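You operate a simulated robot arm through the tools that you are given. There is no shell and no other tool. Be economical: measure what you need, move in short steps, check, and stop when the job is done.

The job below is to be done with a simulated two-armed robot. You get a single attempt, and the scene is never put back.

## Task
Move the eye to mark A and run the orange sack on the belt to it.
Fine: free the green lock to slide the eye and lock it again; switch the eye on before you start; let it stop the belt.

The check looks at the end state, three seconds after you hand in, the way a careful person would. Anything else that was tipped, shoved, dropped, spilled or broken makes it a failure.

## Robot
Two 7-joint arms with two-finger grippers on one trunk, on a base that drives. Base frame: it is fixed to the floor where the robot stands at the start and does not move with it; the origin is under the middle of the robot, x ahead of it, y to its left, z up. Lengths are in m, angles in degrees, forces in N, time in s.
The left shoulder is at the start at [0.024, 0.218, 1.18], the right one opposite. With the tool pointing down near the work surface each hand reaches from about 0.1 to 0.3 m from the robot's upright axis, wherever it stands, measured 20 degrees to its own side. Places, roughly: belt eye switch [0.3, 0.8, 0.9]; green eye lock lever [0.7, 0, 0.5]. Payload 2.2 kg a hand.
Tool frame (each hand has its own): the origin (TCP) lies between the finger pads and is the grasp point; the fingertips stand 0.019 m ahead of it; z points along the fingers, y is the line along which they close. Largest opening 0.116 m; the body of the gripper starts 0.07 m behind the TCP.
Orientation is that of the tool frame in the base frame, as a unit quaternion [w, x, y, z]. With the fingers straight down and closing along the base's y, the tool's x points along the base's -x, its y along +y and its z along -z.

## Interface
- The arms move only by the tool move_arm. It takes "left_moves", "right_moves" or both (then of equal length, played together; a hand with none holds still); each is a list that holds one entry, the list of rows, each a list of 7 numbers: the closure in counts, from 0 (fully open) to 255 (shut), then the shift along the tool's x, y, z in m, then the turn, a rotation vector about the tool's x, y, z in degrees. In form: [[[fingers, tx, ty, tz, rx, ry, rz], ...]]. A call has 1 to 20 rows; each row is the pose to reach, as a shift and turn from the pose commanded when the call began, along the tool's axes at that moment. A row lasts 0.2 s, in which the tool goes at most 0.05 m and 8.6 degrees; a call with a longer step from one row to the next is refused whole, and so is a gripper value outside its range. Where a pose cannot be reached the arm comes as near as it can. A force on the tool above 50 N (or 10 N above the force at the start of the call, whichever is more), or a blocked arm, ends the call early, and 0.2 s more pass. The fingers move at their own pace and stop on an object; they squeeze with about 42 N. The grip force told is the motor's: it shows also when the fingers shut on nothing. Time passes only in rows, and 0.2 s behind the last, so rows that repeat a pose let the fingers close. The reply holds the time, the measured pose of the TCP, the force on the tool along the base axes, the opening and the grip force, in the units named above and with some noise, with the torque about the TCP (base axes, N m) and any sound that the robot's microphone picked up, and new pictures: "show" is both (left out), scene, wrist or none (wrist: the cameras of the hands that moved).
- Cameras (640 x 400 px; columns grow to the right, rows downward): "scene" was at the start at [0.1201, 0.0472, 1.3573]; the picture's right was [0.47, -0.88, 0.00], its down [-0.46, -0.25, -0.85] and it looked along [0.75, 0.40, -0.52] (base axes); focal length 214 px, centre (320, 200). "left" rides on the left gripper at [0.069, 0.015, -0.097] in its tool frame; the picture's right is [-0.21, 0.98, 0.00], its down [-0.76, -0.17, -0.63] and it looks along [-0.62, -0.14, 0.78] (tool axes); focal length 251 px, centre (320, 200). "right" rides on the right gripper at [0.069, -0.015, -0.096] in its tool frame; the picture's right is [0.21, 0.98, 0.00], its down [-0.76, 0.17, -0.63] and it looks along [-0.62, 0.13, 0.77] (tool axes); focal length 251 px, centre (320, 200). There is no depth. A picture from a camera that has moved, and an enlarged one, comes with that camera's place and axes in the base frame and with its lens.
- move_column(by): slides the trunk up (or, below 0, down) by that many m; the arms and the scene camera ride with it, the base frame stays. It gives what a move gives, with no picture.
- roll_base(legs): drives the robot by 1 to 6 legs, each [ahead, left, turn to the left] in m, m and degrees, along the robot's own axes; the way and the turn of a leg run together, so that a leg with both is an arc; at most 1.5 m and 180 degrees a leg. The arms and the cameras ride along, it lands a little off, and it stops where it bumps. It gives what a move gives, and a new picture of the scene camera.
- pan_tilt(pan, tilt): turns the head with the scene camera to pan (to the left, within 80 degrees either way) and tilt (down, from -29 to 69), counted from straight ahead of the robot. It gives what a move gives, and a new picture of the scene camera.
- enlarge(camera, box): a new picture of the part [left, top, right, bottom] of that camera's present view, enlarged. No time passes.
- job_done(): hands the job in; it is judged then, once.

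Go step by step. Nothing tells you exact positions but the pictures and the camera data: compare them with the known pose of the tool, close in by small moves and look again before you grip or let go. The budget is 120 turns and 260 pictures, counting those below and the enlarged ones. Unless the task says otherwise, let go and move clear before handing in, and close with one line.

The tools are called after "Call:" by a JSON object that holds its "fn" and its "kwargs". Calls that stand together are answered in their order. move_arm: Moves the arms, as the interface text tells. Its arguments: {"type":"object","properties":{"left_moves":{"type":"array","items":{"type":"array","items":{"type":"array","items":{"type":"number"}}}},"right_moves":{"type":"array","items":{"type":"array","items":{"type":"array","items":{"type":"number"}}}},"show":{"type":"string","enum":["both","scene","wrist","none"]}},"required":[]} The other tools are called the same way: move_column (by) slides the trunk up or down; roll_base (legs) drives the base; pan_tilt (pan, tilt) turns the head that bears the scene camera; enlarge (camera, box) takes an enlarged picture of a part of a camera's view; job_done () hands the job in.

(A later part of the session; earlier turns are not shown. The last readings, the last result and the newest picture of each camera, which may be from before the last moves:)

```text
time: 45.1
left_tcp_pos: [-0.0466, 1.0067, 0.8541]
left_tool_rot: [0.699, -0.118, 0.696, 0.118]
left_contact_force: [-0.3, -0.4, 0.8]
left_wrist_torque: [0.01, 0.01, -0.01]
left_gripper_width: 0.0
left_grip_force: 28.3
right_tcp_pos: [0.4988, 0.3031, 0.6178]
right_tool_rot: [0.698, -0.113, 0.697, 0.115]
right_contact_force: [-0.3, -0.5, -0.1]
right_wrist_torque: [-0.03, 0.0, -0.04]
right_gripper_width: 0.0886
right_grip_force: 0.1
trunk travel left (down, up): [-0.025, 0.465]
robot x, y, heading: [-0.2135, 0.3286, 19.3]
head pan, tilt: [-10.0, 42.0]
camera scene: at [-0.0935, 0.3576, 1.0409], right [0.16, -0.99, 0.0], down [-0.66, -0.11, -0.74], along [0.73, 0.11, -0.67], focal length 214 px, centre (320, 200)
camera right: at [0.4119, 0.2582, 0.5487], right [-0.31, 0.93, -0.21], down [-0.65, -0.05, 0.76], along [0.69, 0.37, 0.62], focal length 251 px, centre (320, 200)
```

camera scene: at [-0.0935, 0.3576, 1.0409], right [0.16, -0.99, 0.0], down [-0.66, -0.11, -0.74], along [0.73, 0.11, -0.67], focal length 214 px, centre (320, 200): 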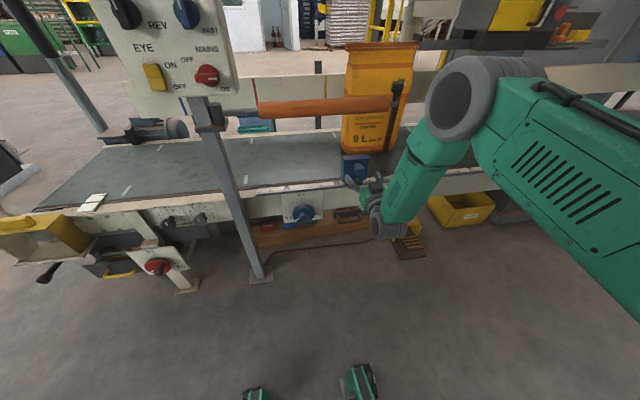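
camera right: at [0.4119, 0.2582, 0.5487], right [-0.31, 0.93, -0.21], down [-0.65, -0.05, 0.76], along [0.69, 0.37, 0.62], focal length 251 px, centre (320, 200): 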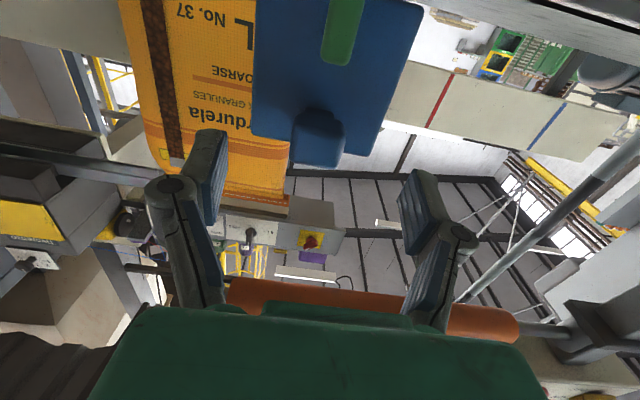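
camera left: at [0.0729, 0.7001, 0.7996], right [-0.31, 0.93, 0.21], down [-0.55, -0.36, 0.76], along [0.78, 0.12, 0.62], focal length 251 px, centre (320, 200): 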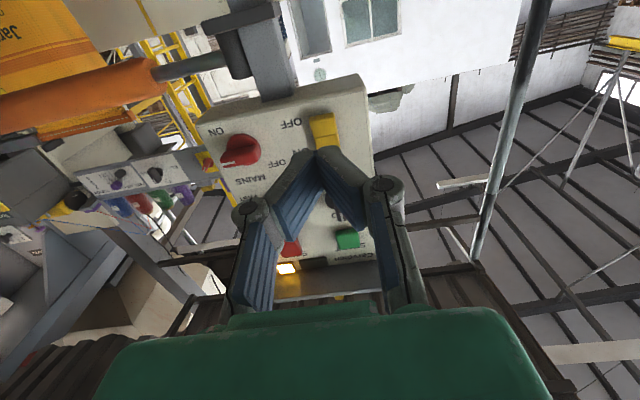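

Centred on the knob; advancing, gripping and sliding about 0.25 m toward A.

Call:
{"fn": "move_arm", "kwargs": {"right_moves": [[[60, 0, 0, 0.042, 0, 0, 0], [255, 0, 0, 0.042, 0, 0, 0], [255, 0, 0, 0.042, 0, 0, 0], [255, 0, 0.03, 0.042, 0, 0, 0], [255, 0, 0.06, 0.042, 0, 0, 0], [255, 0, 0.09, 0.042, 0, 0, 0], [255, 0, 0.12, 0.042, 0, 0, 0], [255, 0, 0.15, 0.042, 0, 0, 0], [255, 0, 0.18, 0.042, 0, 0, 0], [255, 0, 0.21, 0.042, 0, 0, 0], [255, 0, 0.24, 0.042, 0, 0, 0], [255, 0, 0.25, 0.042, 0, 0, 0]]]}}

Call:
{"fn": "enlarge", "kwargs": {"camera": "scene", "box": [230, 140, 350, 230]}}

```text
time: 47.8
left_tcp_pos: [-0.0446, 1.0073, 0.8552]
left_tool_rot: [0.698, -0.116, 0.697, 0.117]
left_contact_force: [-0.1, 0.3, 0.3]
left_wrist_torque: [-0.02, 0.01, -0.01]
left_gripper_width: 0.0001
left_grip_force: 29.0
right_tcp_pos: [0.4611, 0.5538, 0.617]
right_tool_rot: [0.698, -0.112, 0.698, 0.115]
right_contact_force: [26.7, 6.7, -10.9]
right_wrist_torque: [-0.02, -0.7, -0.31]
right_gripper_width: 0.0319
right_grip_force: 45.2
trunk travel left (down, up): [-0.025, 0.465]
robot x, y, heading: [-0.2099, 0.325, 19.2]
head pan, tilt: [-10.0, 42.0]
camera scene: at [-0.09, 0.359, 1.0404], right [0.16, -0.99, 0.0], down [-0.67, -0.11, -0.74], along [0.73, 0.11, -0.67], focal length 214 px, centre (320, 200)
camera right: at [0.3742, 0.5086, 0.5468], right [-0.31, 0.93, -0.21], down [-0.65, -0.05, 0.76], along [0.69, 0.37, 0.62], focal length 251 px, centre (320, 200)
```

scene: 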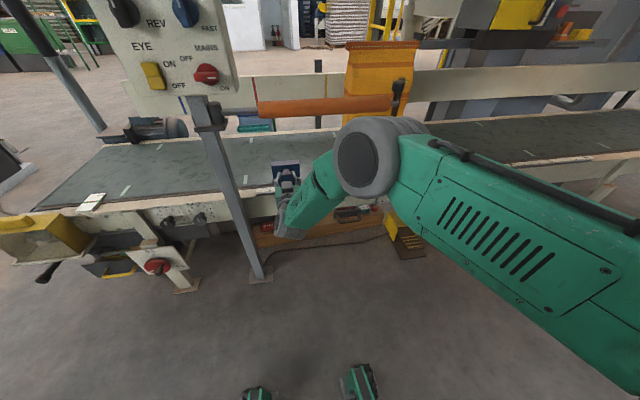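
right: 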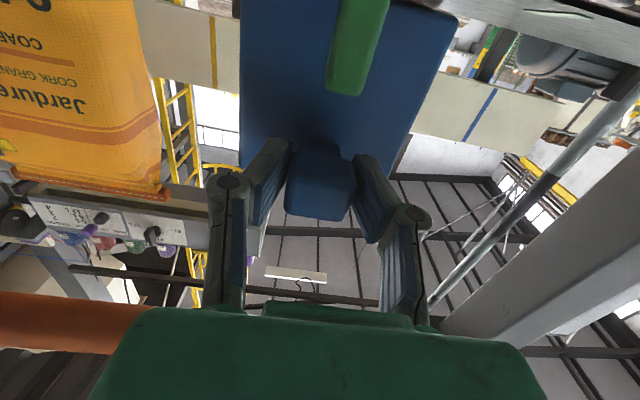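

```text
4.44 times, centred on (290, 185) of scene
camera zoom: at [-0.09, 0.359, 1.0404], right [0.16, -0.99, 0.0], down [-0.67, -0.11, -0.74], along [0.73, 0.11, -0.67], focal length 953 px, centre (453, 267)
```

zoom: 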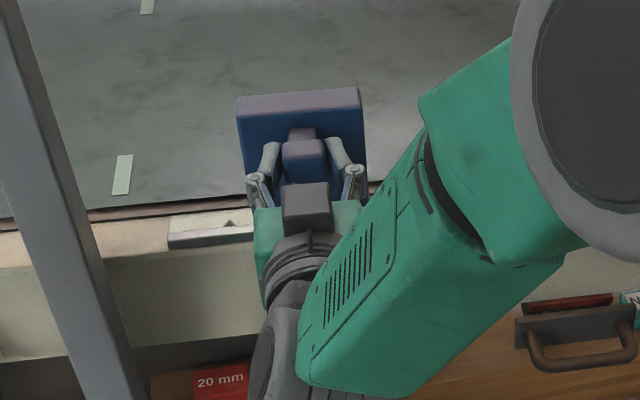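

The eye is still about 0.065 m short of A. I'll move a further 0.055, easing the forward offset to relieve the side load.

Call:
{"fn": "move_arm", "kwargs": {"right_moves": [[[255, 0, 0.02, 0.005, 0, 0, 0], [255, 0, 0.04, 0.007, 0, 0, 0], [255, 0, 0.055, 0.008, 0, 0, 0], [255, 0, 0.055, 0.008, 0, 0, 0]]]}}

Call:
{"fn": "enlarge", "kwargs": {"camera": "scene", "box": [230, 140, 350, 230]}}

Call:
{"fn": "enlarge", "kwargs": {"camera": "right", "box": [200, 0, 640, 300]}}

```text
time: 48.8
left_tcp_pos: [-0.0462, 1.0065, 0.8565]
left_tool_rot: [0.698, -0.116, 0.696, 0.117]
left_contact_force: [-0.9, 0.2, 0.6]
left_wrist_torque: [0.01, -0.02, -0.01]
left_gripper_width: 0.0
left_grip_force: 28.3
right_tcp_pos: [0.4487, 0.6092, 0.6173]
right_tool_rot: [0.698, -0.113, 0.698, 0.116]
right_contact_force: [-18.0, -4.4, -6.0]
right_wrist_torque: [-0.2, 0.03, 0.0]
right_gripper_width: 0.0297
right_grip_force: 45.1
trunk travel left (down, up): [-0.025, 0.465]
robot x, y, heading: [-0.2132, 0.3255, 19.1]
head pan, tilt: [-10.0, 42.0]
camera scene: at [-0.0943, 0.3581, 1.0409], right [0.16, -0.99, 0.0], down [-0.66, -0.11, -0.74], along [0.73, 0.11, -0.67], focal length 214 px, centre (320, 200)
camera right: at [0.3624, 0.5631, 0.5477], right [-0.31, 0.93, -0.21], down [-0.65, -0.05, 0.76], along [0.69, 0.37, 0.62], focal length 251 px, centre (320, 200)
```

scene: 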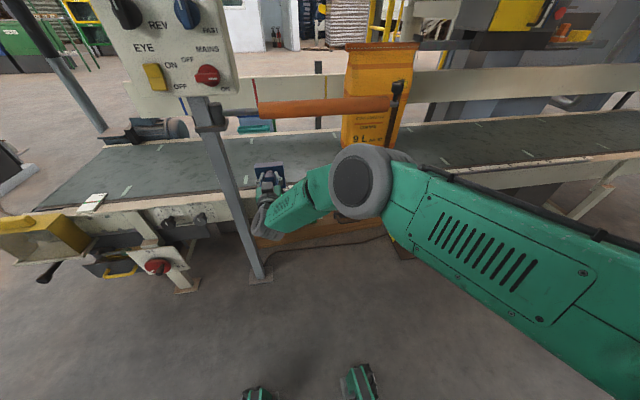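
right: 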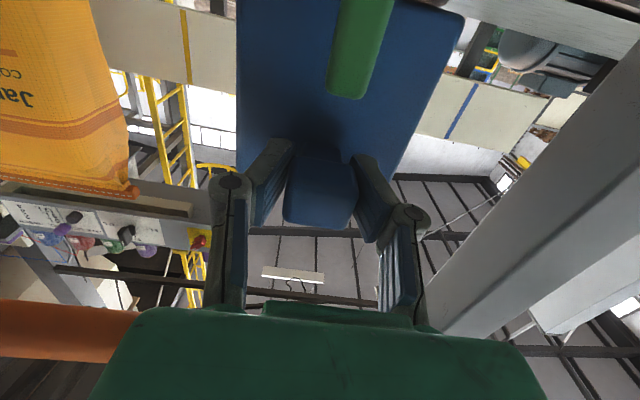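

```text
4.44 times, centred on (290, 185) of scene
camera zoom: at [-0.0943, 0.3581, 1.0409], right [0.16, -0.99, 0.0], down [-0.66, -0.11, -0.74], along [0.73, 0.11, -0.67], focal length 953 px, centre (453, 267)
```

zoom: 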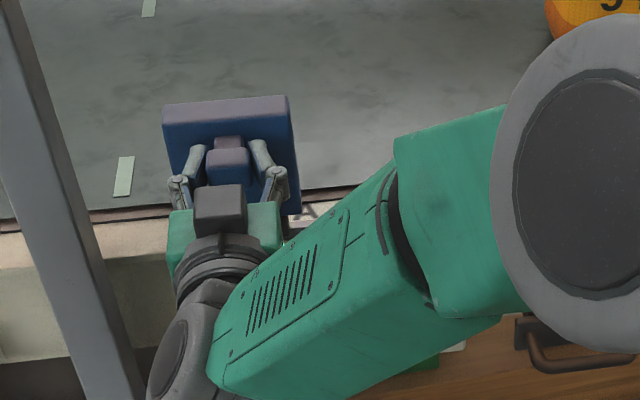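

```text
1.33 times, centred on (420, 150) of right
camera zoom: at [0.3624, 0.5631, 0.5477], right [-0.31, 0.93, -0.21], down [-0.65, -0.05, 0.76], along [0.69, 0.37, 0.62], focal length 335 px, centre (187, 267)
```

zoom: 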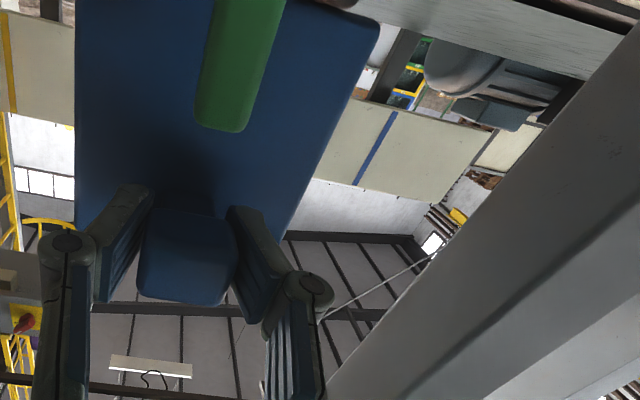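

Nearly there. I'll open slightly, back straight off, and inspect the alignment.

Call:
{"fn": "move_arm", "kwargs": {"right_moves": [[[150, 0, 0, 0, 0, 0, 0], [150, 0, 0, 0, 0, 0, 0], [150, 0, 0, -0.03, 0, 0, 0], [150, 0, 0, -0.07, 0, 0, 0], [150, 0, -0.03, -0.11, 0, 0, 0], [150, 0, -0.08, -0.12, 0, 0, 0], [150, 0, -0.13, -0.12, 0, 0, 0], [150, 0, -0.18, -0.12, 0, 0, 0]]], "show": "scene"}}

Call:
{"fn": "enlarge", "kwargs": {"camera": "scene", "box": [220, 140, 340, 230]}}

```text
refused: row 6 steps farther than a row can; nothing moved
```

```text
4.44 times, centred on (280, 185) of scene
camera zoom: at [-0.0943, 0.3581, 1.0409], right [0.16, -0.99, 0.0], down [-0.66, -0.11, -0.74], along [0.73, 0.11, -0.67], focal length 953 px, centre (498, 267)
```

zoom: 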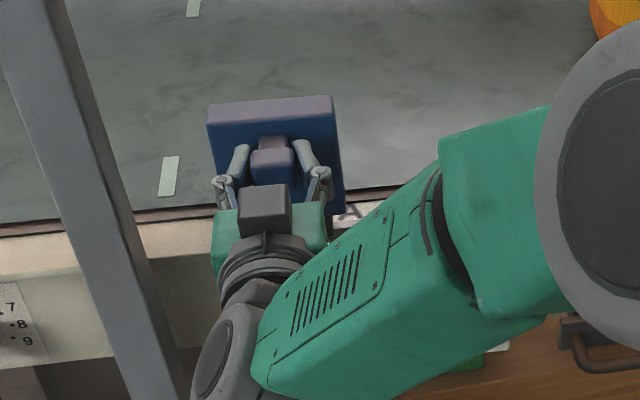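

Call:
{"fn": "move_arm", "kwargs": {"right_moves": [[[150, 0, 0, 0, 0, 0, 0], [150, 0, 0, 0, 0, 0, 0], [150, 0, 0, -0.03, 0, 0, 0], [150, 0, 0, -0.07, 0, 0, 0], [150, 0, -0.02, -0.11, 0, 0, 0], [150, 0, -0.065, -0.12, 0, 0, 0], [150, 0, -0.11, -0.12, 0, 0, 0], [150, 0, -0.155, -0.12, 0, 0, 0], [150, 0, -0.2, -0.12, 0, 0, 0]]], "show": "scene"}}

Call:
{"fn": "enlarge", "kwargs": {"camera": "scene", "box": [220, 140, 340, 230]}}

```text
time: 50.8
left_tcp_pos: [-0.0463, 1.0044, 0.8573]
left_tool_rot: [0.698, -0.117, 0.696, 0.119]
left_contact_force: [1.1, 0.6, 0.0]
left_wrist_torque: [0.03, 0.02, -0.02]
left_gripper_width: 0.0001
left_grip_force: 28.5
right_tcp_pos: [0.4018, 0.3795, 0.6186]
right_tool_rot: [0.698, -0.112, 0.698, 0.116]
right_contact_force: [0.0, -1.1, 0.7]
right_wrist_torque: [0.01, -0.01, -0.03]
right_gripper_width: 0.0477
right_grip_force: 0.1
trunk travel left (down, up): [-0.025, 0.465]
robot x, y, heading: [-0.2155, 0.3253, 19.1]
head pan, tilt: [-10.0, 42.0]
camera scene: at [-0.0931, 0.3559, 1.0409], right [0.16, -0.99, 0.0], down [-0.66, -0.11, -0.74], along [0.73, 0.12, -0.67], focal length 214 px, centre (320, 200)
```

scene: 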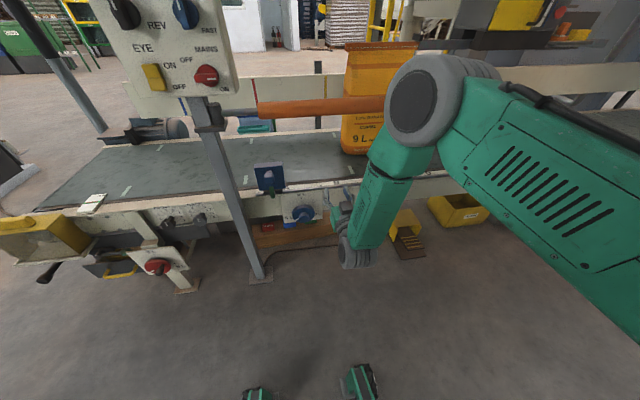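

```text
4.44 times, centred on (280, 185) of scene
camera zoom: at [-0.0931, 0.3559, 1.0409], right [0.16, -0.99, 0.0], down [-0.66, -0.11, -0.74], along [0.73, 0.12, -0.67], focal length 953 px, centre (498, 267)
```

zoom: 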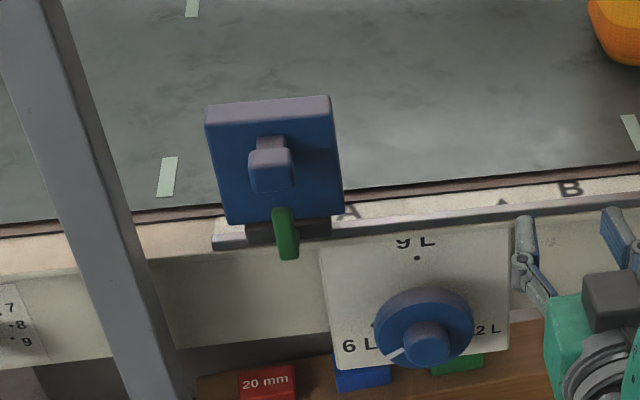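

The carriage centre is still about 0.013 m right of A's triangle. I'll regrip and nudge left by that.

Call:
{"fn": "move_arm", "kwargs": {"right_moves": [[[120, 0, 0.045, 0, 0, 0, 0], [120, 0, 0.09, 0, 0, 0, 0], [120, 0, 0.135, 0, 0, 0, 0], [120, 0, 0.18, 0, 0, 0, 0], [120, 0, 0.202, 0.03, 0, 0, 0], [120, 0, 0.202, 0.07, 0, 0, 0], [120, 0, 0.202, 0.114, 0, 0, 0], [255, 0, 0.202, 0.114, 0, 0, 0], [255, 0, 0.202, 0.114, 0, 0, 0], [255, 0, 0.209, 0.114, 0, 0, 0], [255, 0, 0.216, 0.114, 0, 0, 0], [255, 0, 0.216, 0.114, 0, 0, 0]]], "show": "wrist"}}

Call:
{"fn": "enlarge", "kwargs": {"camera": "scene", "box": [220, 140, 340, 230]}}

```text
time: 53.4
left_tcp_pos: [-0.047, 1.0053, 0.8559]
left_tool_rot: [0.699, -0.115, 0.696, 0.117]
left_contact_force: [-1.1, -0.9, -0.8]
left_wrist_torque: [0.01, -0.01, -0.02]
left_gripper_width: 0.0002
left_grip_force: 28.9
right_tcp_pos: [0.4389, 0.6222, 0.6173]
right_tool_rot: [0.698, -0.113, 0.698, 0.115]
right_contact_force: [-16.2, -9.2, -3.1]
right_wrist_torque: [-0.19, 0.03, -0.1]
right_gripper_width: 0.0319
right_grip_force: 45.2
trunk travel left (down, up): [-0.025, 0.465]
robot x, y, heading: [-0.2139, 0.3277, 18.9]
head pan, tilt: [-10.0, 42.0]
camera right: at [0.3518, 0.5762, 0.5478], right [-0.31, 0.93, -0.21], down [-0.65, -0.05, 0.76], along [0.69, 0.37, 0.62], focal length 251 px, centre (320, 200)
```

right: 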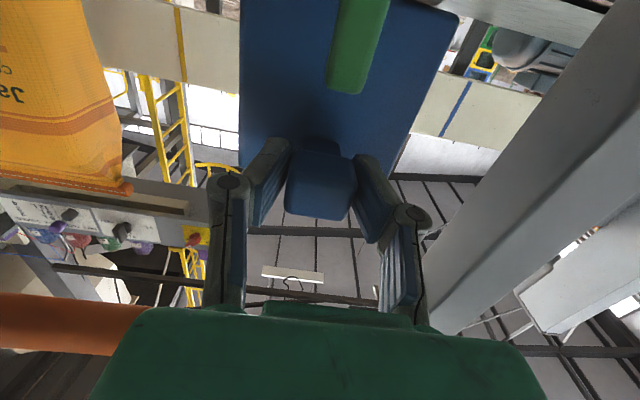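

```text
4.44 times, centred on (280, 185) of scene
camera zoom: at [-0.0947, 0.3573, 1.041], right [0.16, -0.99, 0.0], down [-0.66, -0.11, -0.74], along [0.73, 0.11, -0.67], focal length 953 px, centre (498, 267)
```

zoom: 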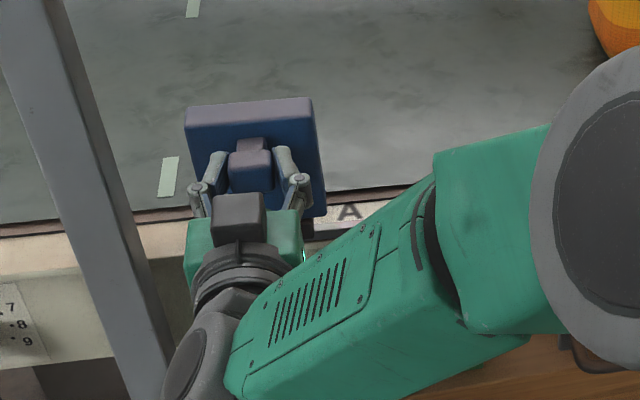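

Call:
{"fn": "move_arm", "kwargs": {"right_moves": [[[150, 0, 0, 0, 0, 0, 0], [150, 0, 0, 0, 0, 0, 0], [150, 0, 0, -0.03, 0, 0, 0], [150, 0, 0, -0.07, 0, 0, 0], [255, 0, -0.02, -0.11, 0, 0, 0], [255, 0, -0.065, -0.12, 0, 0, 0], [255, 0, -0.11, -0.12, 0, 0, 0], [255, 0, -0.15, -0.12, 0, 0, 0]]], "show": "none"}}

Call:
{"fn": "enlarge", "kwargs": {"camera": "scene", "box": [220, 140, 340, 230]}}

```text
time: 55.1
left_tcp_pos: [-0.0467, 1.0053, 0.8554]
left_tool_rot: [0.698, -0.116, 0.696, 0.118]
left_contact_force: [0.6, -0.4, -0.7]
left_wrist_torque: [0.0, 0.02, -0.04]
left_gripper_width: 0.0
left_grip_force: 28.5
right_tcp_pos: [0.3742, 0.4399, 0.6198]
right_tool_rot: [0.698, -0.112, 0.697, 0.116]
right_contact_force: [-1.3, 0.7, 0.0]
right_wrist_torque: [-0.01, 0.02, 0.02]
right_gripper_width: 0.0
right_grip_force: 28.5
trunk travel left (down, up): [-0.025, 0.465]
robot x, y, heading: [-0.2089, 0.3245, 18.9]
head pan, tilt: [-10.0, 42.0]
```

```text
4.44 times, centred on (280, 185) of scene
camera zoom: at [-0.0934, 0.3565, 1.0409], right [0.16, -0.99, 0.0], down [-0.66, -0.11, -0.74], along [0.73, 0.12, -0.67], focal length 953 px, centre (498, 267)
```

zoom: 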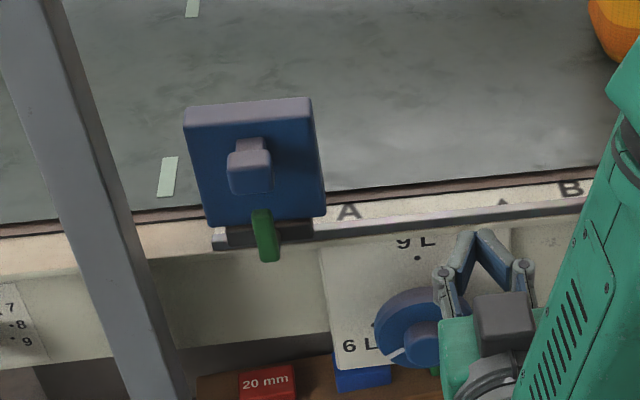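

The carriage centre now matches A's triangle. To lock, I'll roll the hand 90° (so it is slim beside the post) before pushing the lever back down to the left.

Call:
{"fn": "move_arm", "kwargs": {"right_moves": [[[255, 0, 0, 0, 0, 0, -8.3], [255, 0, 0, 0, 0, 0, -16.6], [255, 0, 0, 0, 0, 0, -24.9], [255, 0, 0, 0, 0, 0, -33.2], [255, 0, 0, 0, 0, 0, -41.5], [255, 0, 0, 0, 0, 0, -49.8], [255, 0, 0, 0, 0, 0, -58.1], [255, 0, 0, 0, 0, 0, -66.4], [255, 0, 0, 0, 0, 0, -74.7], [255, 0, 0, 0, 0, 0, -83], [255, 0, 0, 0, 0, 0, -90], [255, 0, 0, 0, 0, 0, -90]]]}}

```text
time: 57.8
left_tcp_pos: [-0.0456, 1.0064, 0.8547]
left_tool_rot: [0.698, -0.117, 0.697, 0.118]
left_contact_force: [-0.3, 0.0, -0.6]
left_wrist_torque: [0.01, 0.0, 0.03]
left_gripper_width: 0.0003
left_grip_force: 28.5
right_tcp_pos: [0.3732, 0.4419, 0.6184]
right_tool_rot: [0.575, -0.573, 0.413, -0.413]
right_contact_force: [0.2, 0.3, -0.3]
right_wrist_torque: [-0.01, -0.01, 0.03]
right_gripper_width: 0.0001
right_grip_force: 28.9
trunk travel left (down, up): [-0.025, 0.465]
robot x, y, heading: [-0.2134, 0.3227, 19.2]
head pan, tilt: [-10.0, 42.0]
camera scene: at [-0.0938, 0.3576, 1.0409], right [0.16, -0.99, 0.0], down [-0.66, -0.11, -0.74], along [0.73, 0.11, -0.67], focal length 214 px, centre (320, 200)
camera right: at [0.3034, 0.3447, 0.6322], right [0.07, -0.2, -0.98], down [-0.84, 0.52, -0.17], along [0.54, 0.83, -0.13], focal length 251 px, centre (320, 200)
```

scene: 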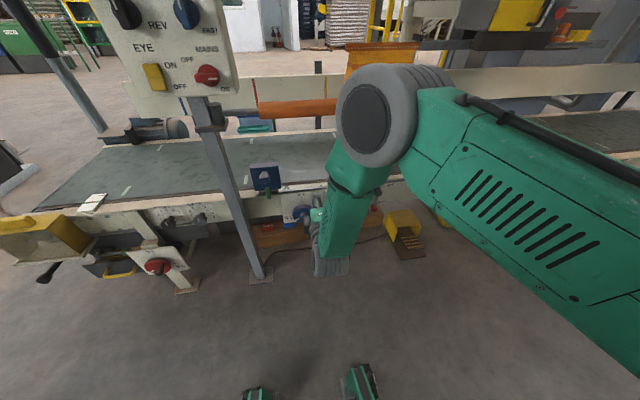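
right: 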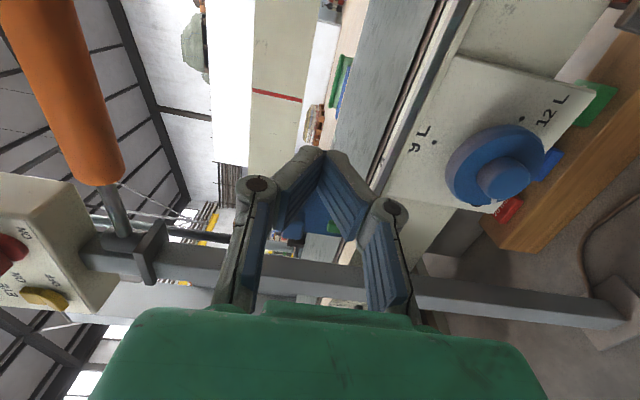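

Call:
{"fn": "move_arm", "kwargs": {"right_moves": [[[255, -0.04, 0.015, 0, 0, 0, 0], [255, -0.08, 0.03, 0.01, 0, 0, 0], [255, -0.115, 0.044, 0.02, 0, 0, 0], [255, -0.115, 0.044, 0.06, 0, 0, 0], [255, -0.115, 0.044, 0.08, 0, 0, 0], [255, -0.115, 0.044, 0.08, 0, 0, 0]]]}}

Call:
{"fn": "enlarge", "kwargs": {"camera": "scene", "box": [220, 140, 340, 230]}}

Call:
{"fn": "enlarge", "kwargs": {"camera": "right", "box": [200, 60, 440, 260]}}

```text
time: 59.1
left_tcp_pos: [-0.0463, 1.0061, 0.8566]
left_tool_rot: [0.699, -0.116, 0.696, 0.118]
left_contact_force: [0.1, -0.7, 0.1]
left_wrist_torque: [-0.01, 0.0, -0.01]
left_gripper_width: 0.0001
left_grip_force: 28.7
right_tcp_pos: [0.4122, 0.5765, 0.5733]
right_tool_rot: [0.574, -0.573, 0.414, -0.413]
right_contact_force: [-0.2, 0.5, -0.1]
right_wrist_torque: [-0.01, 0.03, 0.01]
right_gripper_width: 0.0
right_grip_force: 28.7
trunk travel left (down, up): [-0.025, 0.465]
robot x, y, heading: [-0.2107, 0.3268, 19.0]
head pan, tilt: [-10.0, 42.0]
camera scene: at [-0.0937, 0.358, 1.0409], right [0.16, -0.99, 0.0], down [-0.66, -0.11, -0.74], along [0.73, 0.11, -0.67], focal length 214 px, centre (320, 200)
camera right: at [0.3442, 0.4791, 0.5882], right [0.07, -0.2, -0.98], down [-0.84, 0.52, -0.16], along [0.54, 0.83, -0.13], focal length 251 px, centre (320, 200)
```

scene: 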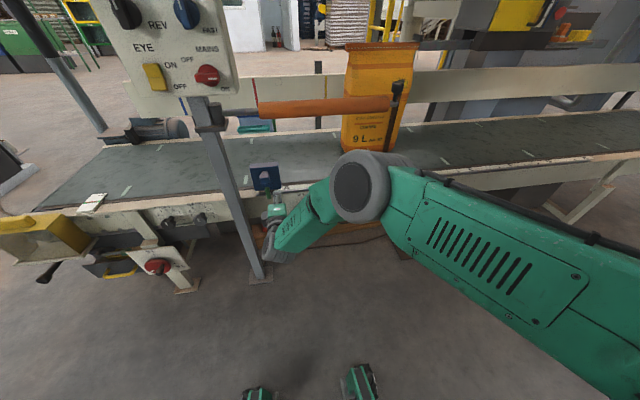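
right: 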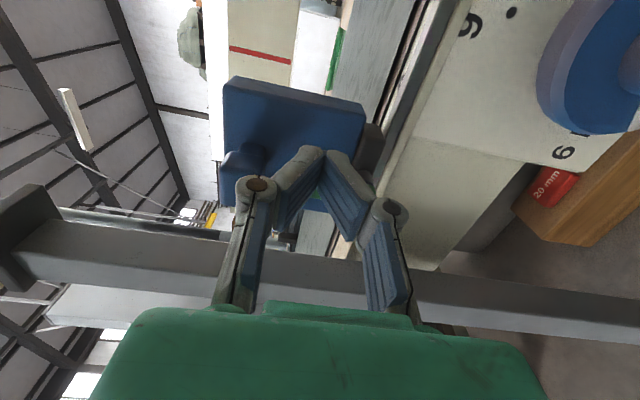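

```text
4.44 times, centred on (280, 185) of scene
camera zoom: at [-0.0937, 0.358, 1.0409], right [0.16, -0.99, 0.0], down [-0.66, -0.11, -0.74], along [0.73, 0.11, -0.67], focal length 953 px, centre (498, 267)
```

zoom: 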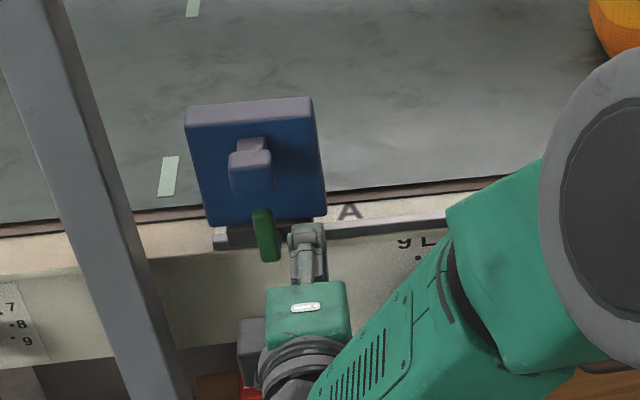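

```text
2.00 times, centred on (320, 160) of right
camera zoom: at [0.3442, 0.4791, 0.5882], right [0.07, -0.2, -0.98], down [-0.84, 0.52, -0.16], along [0.54, 0.83, -0.13], focal length 503 px, centre (320, 280)
```

zoom: 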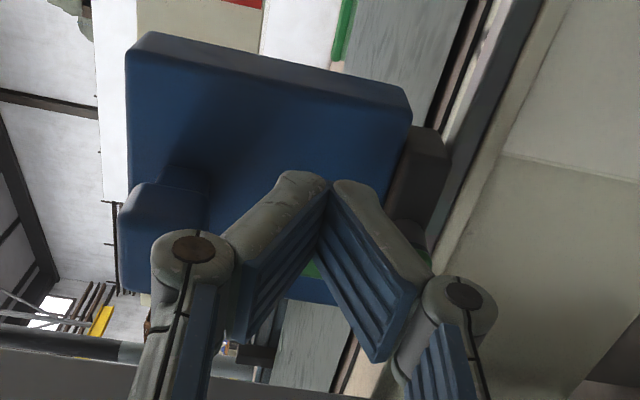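

The finger stands right of the lever, about 0.03 m away. I'll go in and sweep left, then look.

Call:
{"fn": "move_arm", "kwargs": {"right_moves": [[[255, 0, 0.003, 0.015, 0, 0, 0], [255, 0, 0.004, 0.03, 0, 0, 0], [255, -0.011, 0.004, 0.03, 0, 0, 0], [255, -0.019, 0, 0.03, 0, 0, 0], [255, -0.027, -0.002, 0.03, 0, 0, 0], [255, -0.035, -0.002, 0.03, 0, 0, 0], [255, -0.041, -0.001, 0.03, 0, 0, 0]]]}}

Call:
{"fn": "enlarge", "kwargs": {"camera": "scene", "box": [220, 140, 340, 230]}}

Call:
{"fn": "enlarge", "kwargs": {"camera": "right", "box": [200, 60, 440, 260]}}

```text
time: 60.8
left_tcp_pos: [-0.0472, 1.006, 0.8556]
left_tool_rot: [0.698, -0.117, 0.696, 0.118]
left_contact_force: [-0.5, -0.1, -0.1]
left_wrist_torque: [0.02, 0.0, 0.02]
left_gripper_width: 0.0
left_grip_force: 28.7
right_tcp_pos: [0.4293, 0.626, 0.575]
right_tool_rot: [0.575, -0.573, 0.414, -0.412]
right_contact_force: [0.1, 0.0, 0.0]
right_wrist_torque: [0.0, -0.03, -0.01]
right_gripper_width: 0.0
right_grip_force: 28.1
trunk travel left (down, up): [-0.025, 0.465]
robot x, y, heading: [-0.2123, 0.3281, 19.1]
head pan, tilt: [-10.0, 42.0]
camera scene: at [-0.0936, 0.3582, 1.0409], right [0.16, -0.99, 0.0], down [-0.66, -0.11, -0.74], along [0.73, 0.11, -0.67], focal length 214 px, centre (320, 200)
camera right: at [0.3587, 0.5284, 0.5897], right [0.07, -0.2, -0.98], down [-0.84, 0.52, -0.16], along [0.54, 0.83, -0.13], focal length 251 px, centre (320, 200)
```

scene: 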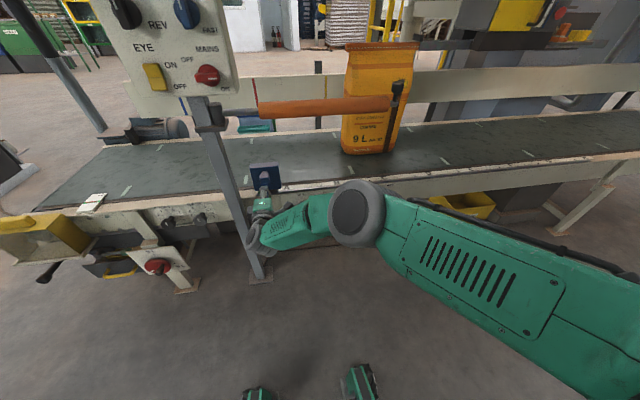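
right: 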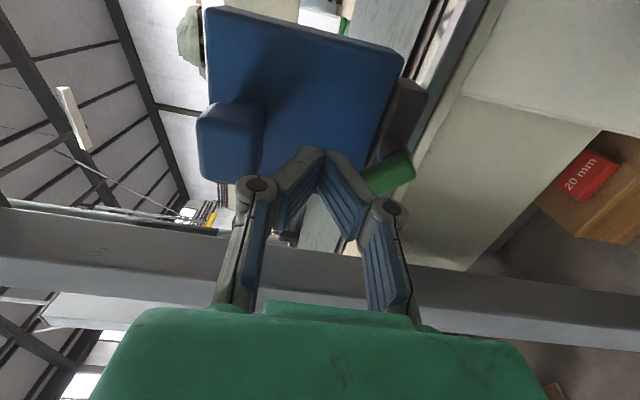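

```text
4.44 times, centred on (280, 185) of scene
camera zoom: at [-0.0936, 0.3582, 1.0409], right [0.16, -0.99, 0.0], down [-0.66, -0.11, -0.74], along [0.73, 0.11, -0.67], focal length 953 px, centre (498, 267)
```

zoom: 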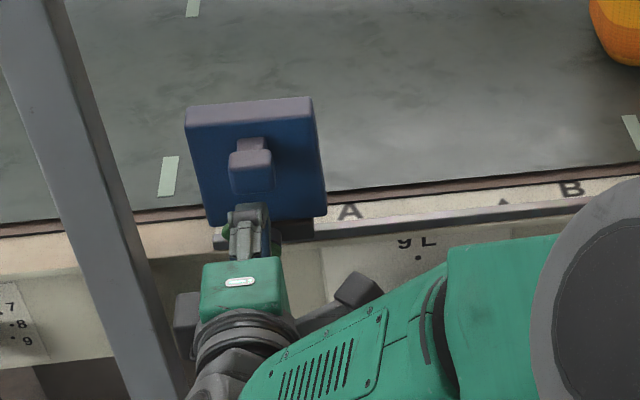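

```text
2.00 times, centred on (320, 160) of right
camera zoom: at [0.3587, 0.5284, 0.5897], right [0.07, -0.2, -0.98], down [-0.84, 0.52, -0.16], along [0.54, 0.83, -0.13], focal length 503 px, centre (320, 280)
```

zoom: 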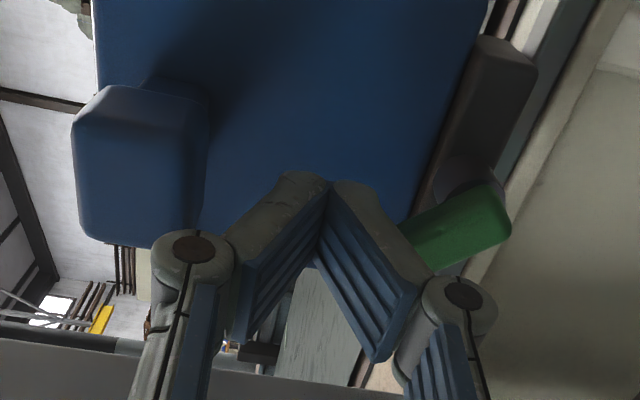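

The lever is around 35° above horizontal. I'll press it down to the stop.

Call:
{"fn": "move_arm", "kwargs": {"right_moves": [[[255, -0.006, 0.002, 0, 0, 0, 0], [255, -0.011, 0.006, 0, 0, 0, 0], [255, -0.014, 0.012, 0, 0, 0, 0], [255, -0.015, 0.018, 0, 0, 0, 0], [255, -0.015, 0.024, 0, 0, 0, 0], [255, -0.015, 0.028, 0, 0, 0, 0]]]}}

Call:
{"fn": "enlarge", "kwargs": {"camera": "right", "box": [200, 60, 440, 260]}}

```text
time: 62.1
left_tcp_pos: [-0.0481, 1.0042, 0.8565]
left_tool_rot: [0.699, -0.116, 0.696, 0.118]
left_contact_force: [-0.1, -0.3, 0.5]
left_wrist_torque: [0.04, 0.01, 0.04]
left_gripper_width: 0.0001
left_grip_force: 28.5
right_tcp_pos: [0.4232, 0.6395, 0.553]
right_tool_rot: [0.577, -0.57, 0.411, -0.416]
right_contact_force: [-3.0, -1.2, 20.1]
right_wrist_torque: [-0.14, -0.26, -0.04]
right_gripper_width: 0.0
right_grip_force: 28.2
trunk travel left (down, up): [-0.025, 0.465]
robot x, y, heading: [-0.214, 0.3239, 19.1]
head pan, tilt: [-10.0, 42.0]
camera scene: at [-0.0965, 0.3568, 1.0416], right [0.16, -0.99, 0.0], down [-0.66, -0.11, -0.74], along [0.73, 0.12, -0.67], focal length 214 px, centre (320, 200)
camera right: at [0.3538, 0.543, 0.566], right [0.08, -0.2, -0.98], down [-0.84, 0.52, -0.17], along [0.54, 0.83, -0.13], focal length 251 px, centre (320, 200)
```

scene: 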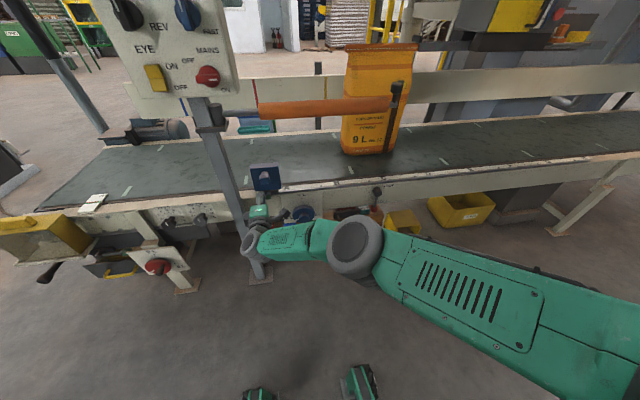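
right: 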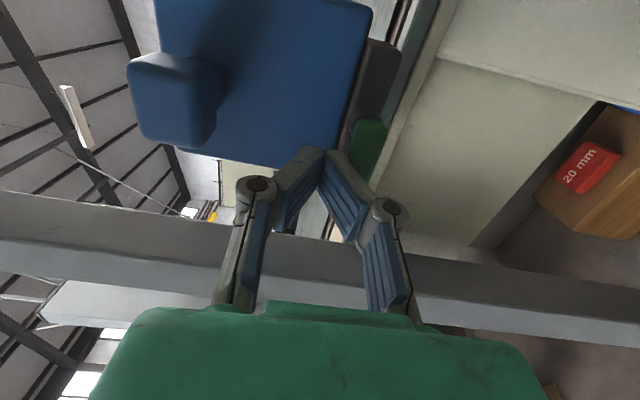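

```text
2.00 times, centred on (320, 160) of right
camera zoom: at [0.3538, 0.543, 0.566], right [0.08, -0.2, -0.98], down [-0.84, 0.52, -0.17], along [0.54, 0.83, -0.13], focal length 503 px, centre (320, 280)
```

zoom: 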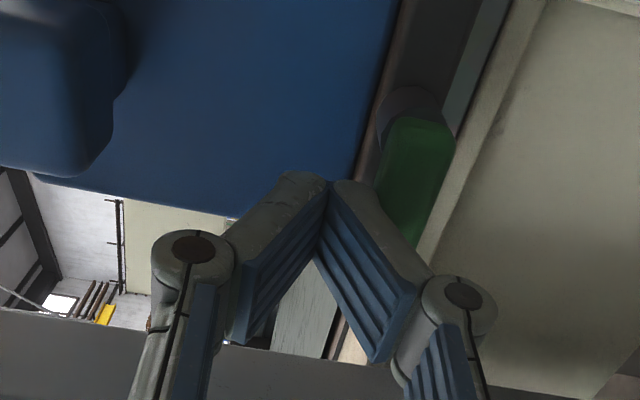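

The stop is reached (20 N up on the tool). I'll lift off, withdraw, and look.

Call:
{"fn": "move_arm", "kwargs": {"right_moves": [[[255, 0, -0.016, 0, 0, 0, 0], [255, 0.003, -0.02, -0.03, 0, 0, 0], [255, 0.005, -0.02, -0.07, 0, 0, 0], [255, 0.02, -0.02, -0.11, 0, 0, 0], [255, 0.06, -0.03, -0.12, 0, 0, 0], [255, 0.1, -0.04, -0.13, 0, 0, 0], [255, 0.145, -0.05, -0.14, 0, 0, 0], [255, 0.19, -0.05, -0.14, 0, 0, 0]]], "show": "none"}}

Call:
{"fn": "enlarge", "kwargs": {"camera": "scene", "box": [220, 140, 340, 230]}}

```text
time: 64.0
left_tcp_pos: [-0.0466, 1.0049, 0.8569]
left_tool_rot: [0.698, -0.115, 0.697, 0.117]
left_contact_force: [-0.3, 0.3, -0.1]
left_wrist_torque: [0.0, 0.02, -0.03]
left_gripper_width: 0.0
left_grip_force: 28.4
right_tcp_pos: [0.3514, 0.4131, 0.5974]
right_tool_rot: [0.576, -0.572, 0.414, -0.412]
right_contact_force: [-0.5, 0.1, -0.8]
right_wrist_torque: [0.03, -0.03, 0.01]
right_gripper_width: 0.0001
right_grip_force: 28.2
trunk travel left (down, up): [-0.025, 0.465]
robot x, y, heading: [-0.2138, 0.3247, 19.1]
head pan, tilt: [-10.0, 42.0]
```

```text
4.44 times, centred on (280, 185) of scene
camera zoom: at [-0.0936, 0.3569, 1.0409], right [0.16, -0.99, 0.0], down [-0.66, -0.11, -0.74], along [0.73, 0.11, -0.67], focal length 953 px, centre (498, 267)
```

zoom: 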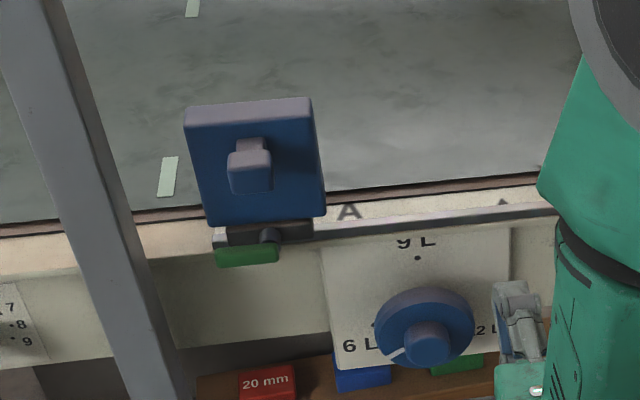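

The eye is locked at mark A. Next I'll bring the left hand in front of START at about (0.347, 0.774, 1.11); STOP is about 0.10 m to its right in case the belt runs the wrong way.

Call:
{"fn": "move_arm", "kwargs": {"left_moves": [[[255, -0.0254, -0.0344, 0, 0, 0, 0], [255, -0.0508, -0.0688, 0, 0, 0, 0], [255, -0.0762, -0.1032, 0, 0, 0, 0], [255, -0.1016, -0.1376, 0, 0, 0, 0], [255, -0.127, -0.172, 0, 0, 0, 0], [255, -0.1524, -0.2064, 0, 0, 0, 0], [255, -0.1778, -0.2408, 0, 0, 0, 0], [255, -0.2032, -0.2752, 0, 0, 0, 0], [255, -0.2286, -0.3096, 0, 0, 0, 0], [255, -0.254, -0.344, 0, 0, 0, 0], [255, -0.254, -0.344, 0.04, 0, 0, 0], [255, -0.254, -0.344, 0.08, 0, 0, 0], [255, -0.254, -0.344, 0.12, 0, 0, 0], [255, -0.254, -0.344, 0.15, 0, 0, 0]]]}}

Call:
{"fn": "pan_tilt", "kwargs": {"pan": 10, "tilt": 20}}

```text
time: 67.0
left_tcp_pos: [0.2636, 0.7873, 1.0719]
left_tool_rot: [0.699, -0.121, 0.695, 0.117]
left_contact_force: [-1.4, 0.2, 0.3]
left_wrist_torque: [0.03, -0.03, 0.01]
left_gripper_width: 0.0
left_grip_force: 28.8
left hand out of reach, approached as far as the arm can: row 3, 4, 5, 6, 7, 8, 9, 10, 11, 12, 13, 14
right_tcp_pos: [0.3513, 0.4142, 0.5984]
right_tool_rot: [0.575, -0.573, 0.415, -0.412]
right_contact_force: [-0.3, -0.2, -0.2]
right_wrist_torque: [-0.01, -0.07, 0.01]
right_gripper_width: 0.0002
right_grip_force: 27.9
trunk travel left (down, up): [-0.025, 0.465]
robot x, y, heading: [-0.2116, 0.3263, 19.2]
head pan, tilt: [-10.0, 42.0]
camera scene: at [-0.0922, 0.3545, 1.0408], right [0.16, -0.99, 0.0], down [-0.66, -0.11, -0.74], along [0.73, 0.12, -0.67], focal length 214 px, centre (320, 200)
camera left: at [0.1673, 0.7697, 1.0025], right [-0.32, 0.92, 0.21], down [-0.55, -0.36, 0.76], along [0.77, 0.13, 0.62], focal length 251 px, centre (320, 200)
```

scene: 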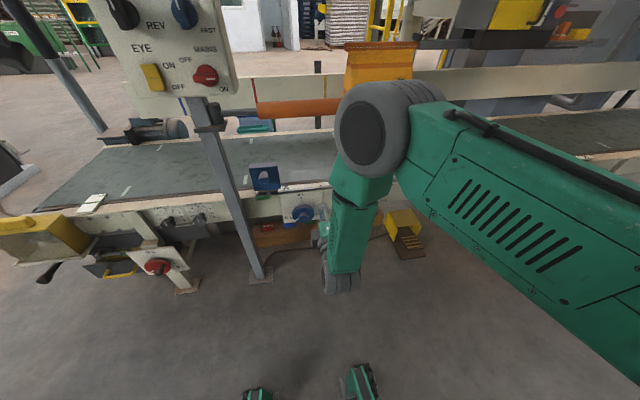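
left: 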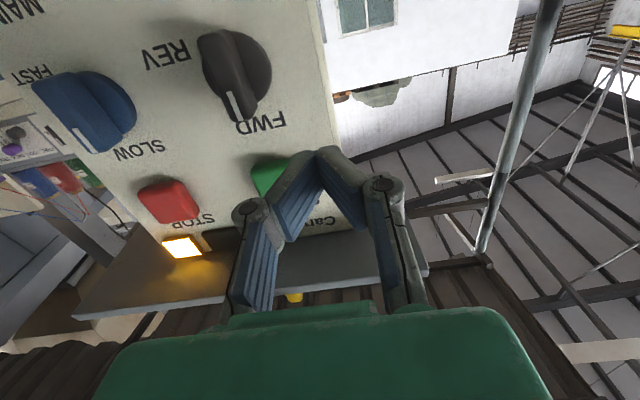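

```text
time: 67.8
left_tcp_pos: [0.2622, 0.7883, 1.0736]
left_tool_rot: [0.7, -0.118, 0.695, 0.116]
left_contact_force: [-0.5, -0.3, -0.4]
left_wrist_torque: [-0.03, 0.01, -0.01]
left_gripper_width: 0.0
left_grip_force: 28.4
right_tcp_pos: [0.3491, 0.4148, 0.5979]
right_tool_rot: [0.575, -0.573, 0.415, -0.411]
right_contact_force: [0.0, -0.3, -0.6]
right_wrist_torque: [0.02, -0.01, 0.01]
right_gripper_width: 0.0
right_grip_force: 28.8
trunk travel left (down, up): [-0.025, 0.465]
robot x, y, heading: [-0.214, 0.3236, 19.2]
head pan, tilt: [10.0, 20.0]
camera scene: at [-0.0937, 0.3873, 1.0751], right [0.49, -0.87, 0.0], down [-0.3, -0.17, -0.94], along [0.82, 0.46, -0.35], focal length 214 px, centre (320, 200)
```

scene: 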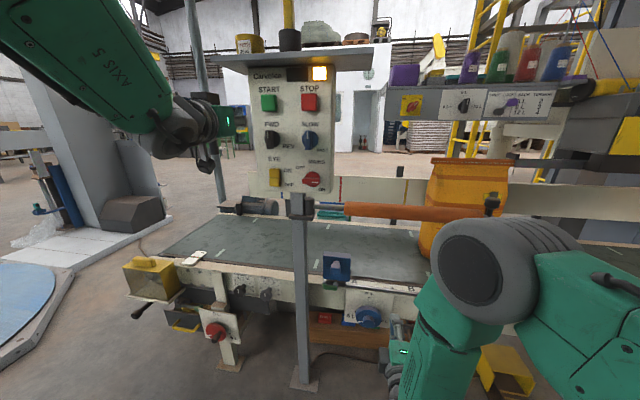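

The left arm is near its limit with the trunk low. I'll back it off, raise the trunk, and approach again.

Call:
{"fn": "move_arm", "kwargs": {"left_moves": [[[255, 0.02, 0, -0.04, 0, 0, 0], [255, 0.05, 0, -0.08, 0, 0, 0], [255, 0.1, 0, -0.1, 0, 0, 0], [255, 0.15, 0, -0.1, 0, 0, 0], [255, 0.2, 0, -0.1, 0, 0, 0], [255, 0.25, 0, -0.1, 0, 0, 0]]], "show": "none"}}

Call:
{"fn": "move_column", "kwargs": {"by": 0.25}}

Call:
{"fn": "pan_tilt", "kwargs": {"pan": 12, "tilt": 28}}

```text
refused: row 3 steps farther than a row can; nothing moved
```

```text
time: 70.4
left_tcp_pos: [0.2632, 0.7891, 1.3229]
left_tool_rot: [0.699, -0.118, 0.696, 0.116]
left_contact_force: [-0.2, 0.2, 0.0]
left_wrist_torque: [0.04, 0.02, 0.01]
left_gripper_width: 0.0
left_grip_force: 28.7
right_tcp_pos: [0.3493, 0.4133, 0.8467]
right_tool_rot: [0.575, -0.573, 0.414, -0.413]
right_contact_force: [0.0, 0.1, -0.6]
right_wrist_torque: [0.01, 0.02, 0.0]
right_gripper_width: 0.0002
right_grip_force: 28.4
trunk travel left (down, up): [-0.275, 0.215]
robot x, y, heading: [-0.21, 0.323, 19.0]
head pan, tilt: [10.0, 20.0]
```

```text
time: 71.1
left_tcp_pos: [0.2631, 0.7881, 1.3231]
left_tool_rot: [0.698, -0.118, 0.696, 0.116]
left_contact_force: [-0.3, 0.0, 0.2]
left_wrist_torque: [-0.01, 0.0, 0.0]
left_gripper_width: 0.0
left_grip_force: 28.8
right_tcp_pos: [0.35, 0.4149, 0.8483]
right_tool_rot: [0.575, -0.573, 0.414, -0.413]
right_contact_force: [0.4, -0.1, 0.2]
right_wrist_torque: [-0.02, 0.03, -0.01]
right_gripper_width: 0.0001
right_grip_force: 28.7
trunk travel left (down, up): [-0.275, 0.215]
robot x, y, heading: [-0.2088, 0.3267, 19.2]
head pan, tilt: [12.0, 28.0]
camera scene: at [-0.0963, 0.3897, 1.3123], right [0.52, -0.86, 0.0], down [-0.4, -0.24, -0.88], along [0.76, 0.45, -0.47], focal length 214 px, centre (320, 200)
```

scene: 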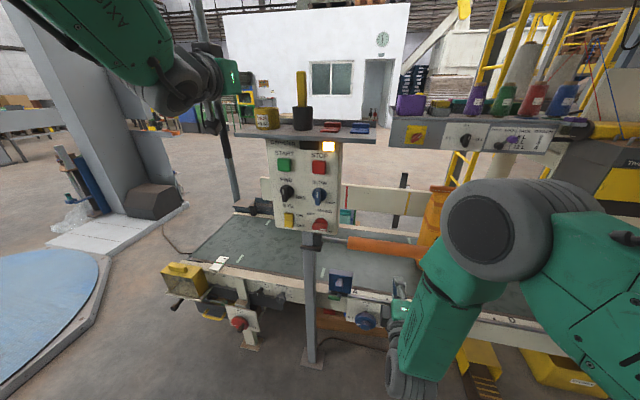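

The trunk went up with the hand passing in front of the shelf without contact. I'll back the left hand off and lower it to START height.

Call:
{"fn": "move_arm", "kwargs": {"left_moves": [[[255, 0, 0, -0.04, 0, 0, 0], [255, 0, 0, -0.08, 0, 0, 0], [255, 0.04, 0, -0.1, 0, 0, 0], [255, 0.085, 0, -0.1, 0, 0, 0], [255, 0.13, 0, -0.1, 0, 0, 0], [255, 0.175, 0, -0.1, 0, 0, 0], [255, 0.21, 0, -0.1, 0, 0, 0], [255, 0.21, 0, -0.1, 0, 0, 0]]]}}

Call:
{"fn": "enlarge", "kwargs": {"camera": "scene", "box": [220, 60, 400, 180]}}

```text
time: 72.9
left_tcp_pos: [0.1392, 0.8257, 1.1668]
left_tool_rot: [0.702, -0.123, 0.693, 0.108]
left_contact_force: [-0.2, 0.6, -0.2]
left_wrist_torque: [-0.03, 0.01, -0.02]
left_gripper_width: 0.0
left_grip_force: 28.8
left hand out of reach, approached as far as the arm can: row 1, 2, 3, 4, 5, 6, 7, 8
right_tcp_pos: [0.3499, 0.4153, 0.848]
right_tool_rot: [0.575, -0.573, 0.413, -0.413]
right_contact_force: [0.5, 0.2, -0.4]
right_wrist_torque: [0.0, -0.04, -0.01]
right_gripper_width: 0.0
right_grip_force: 28.4
trunk travel left (down, up): [-0.275, 0.215]
robot x, y, heading: [-0.2139, 0.3253, 19.2]
head pan, tilt: [12.0, 28.0]
camera scene: at [-0.0971, 0.3904, 1.3124], right [0.52, -0.86, 0.0], down [-0.4, -0.24, -0.88], along [0.76, 0.45, -0.47], focal length 214 px, centre (320, 200)
camera left: at [0.0428, 0.807, 1.0953], right [-0.32, 0.93, 0.19], down [-0.56, -0.35, 0.75], along [0.77, 0.14, 0.63], focal length 251 px, centre (320, 200)
```

scene: 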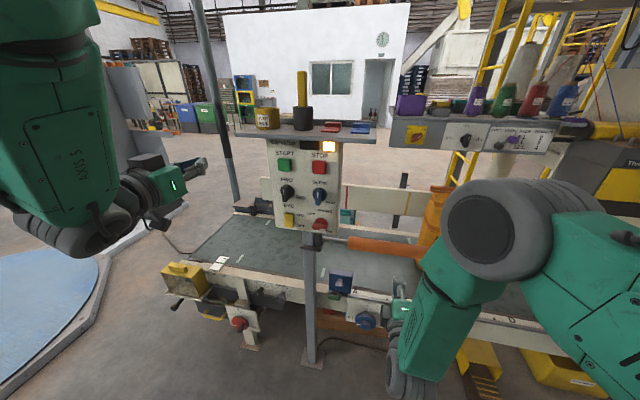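
left: 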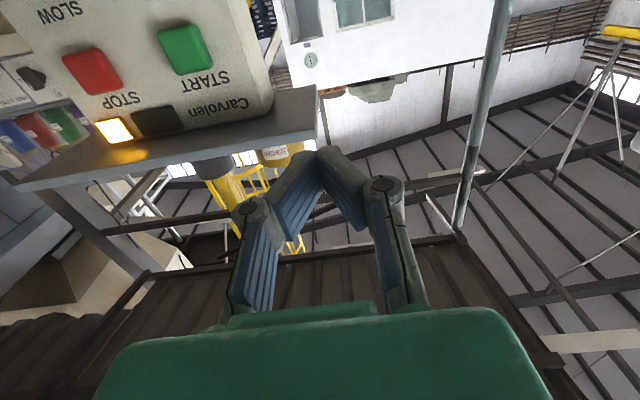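

```text
3.33 times, centred on (310, 120) of scene
camera zoom: at [-0.0971, 0.3904, 1.3124], right [0.52, -0.86, 0.0], down [-0.4, -0.24, -0.88], along [0.76, 0.45, -0.47], focal length 715 px, centre (353, 467)
```

zoom: 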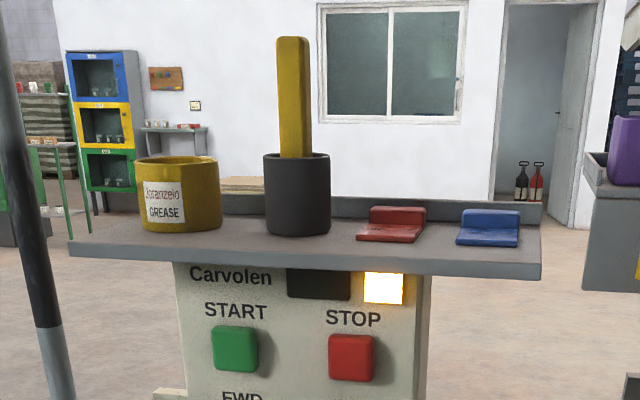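

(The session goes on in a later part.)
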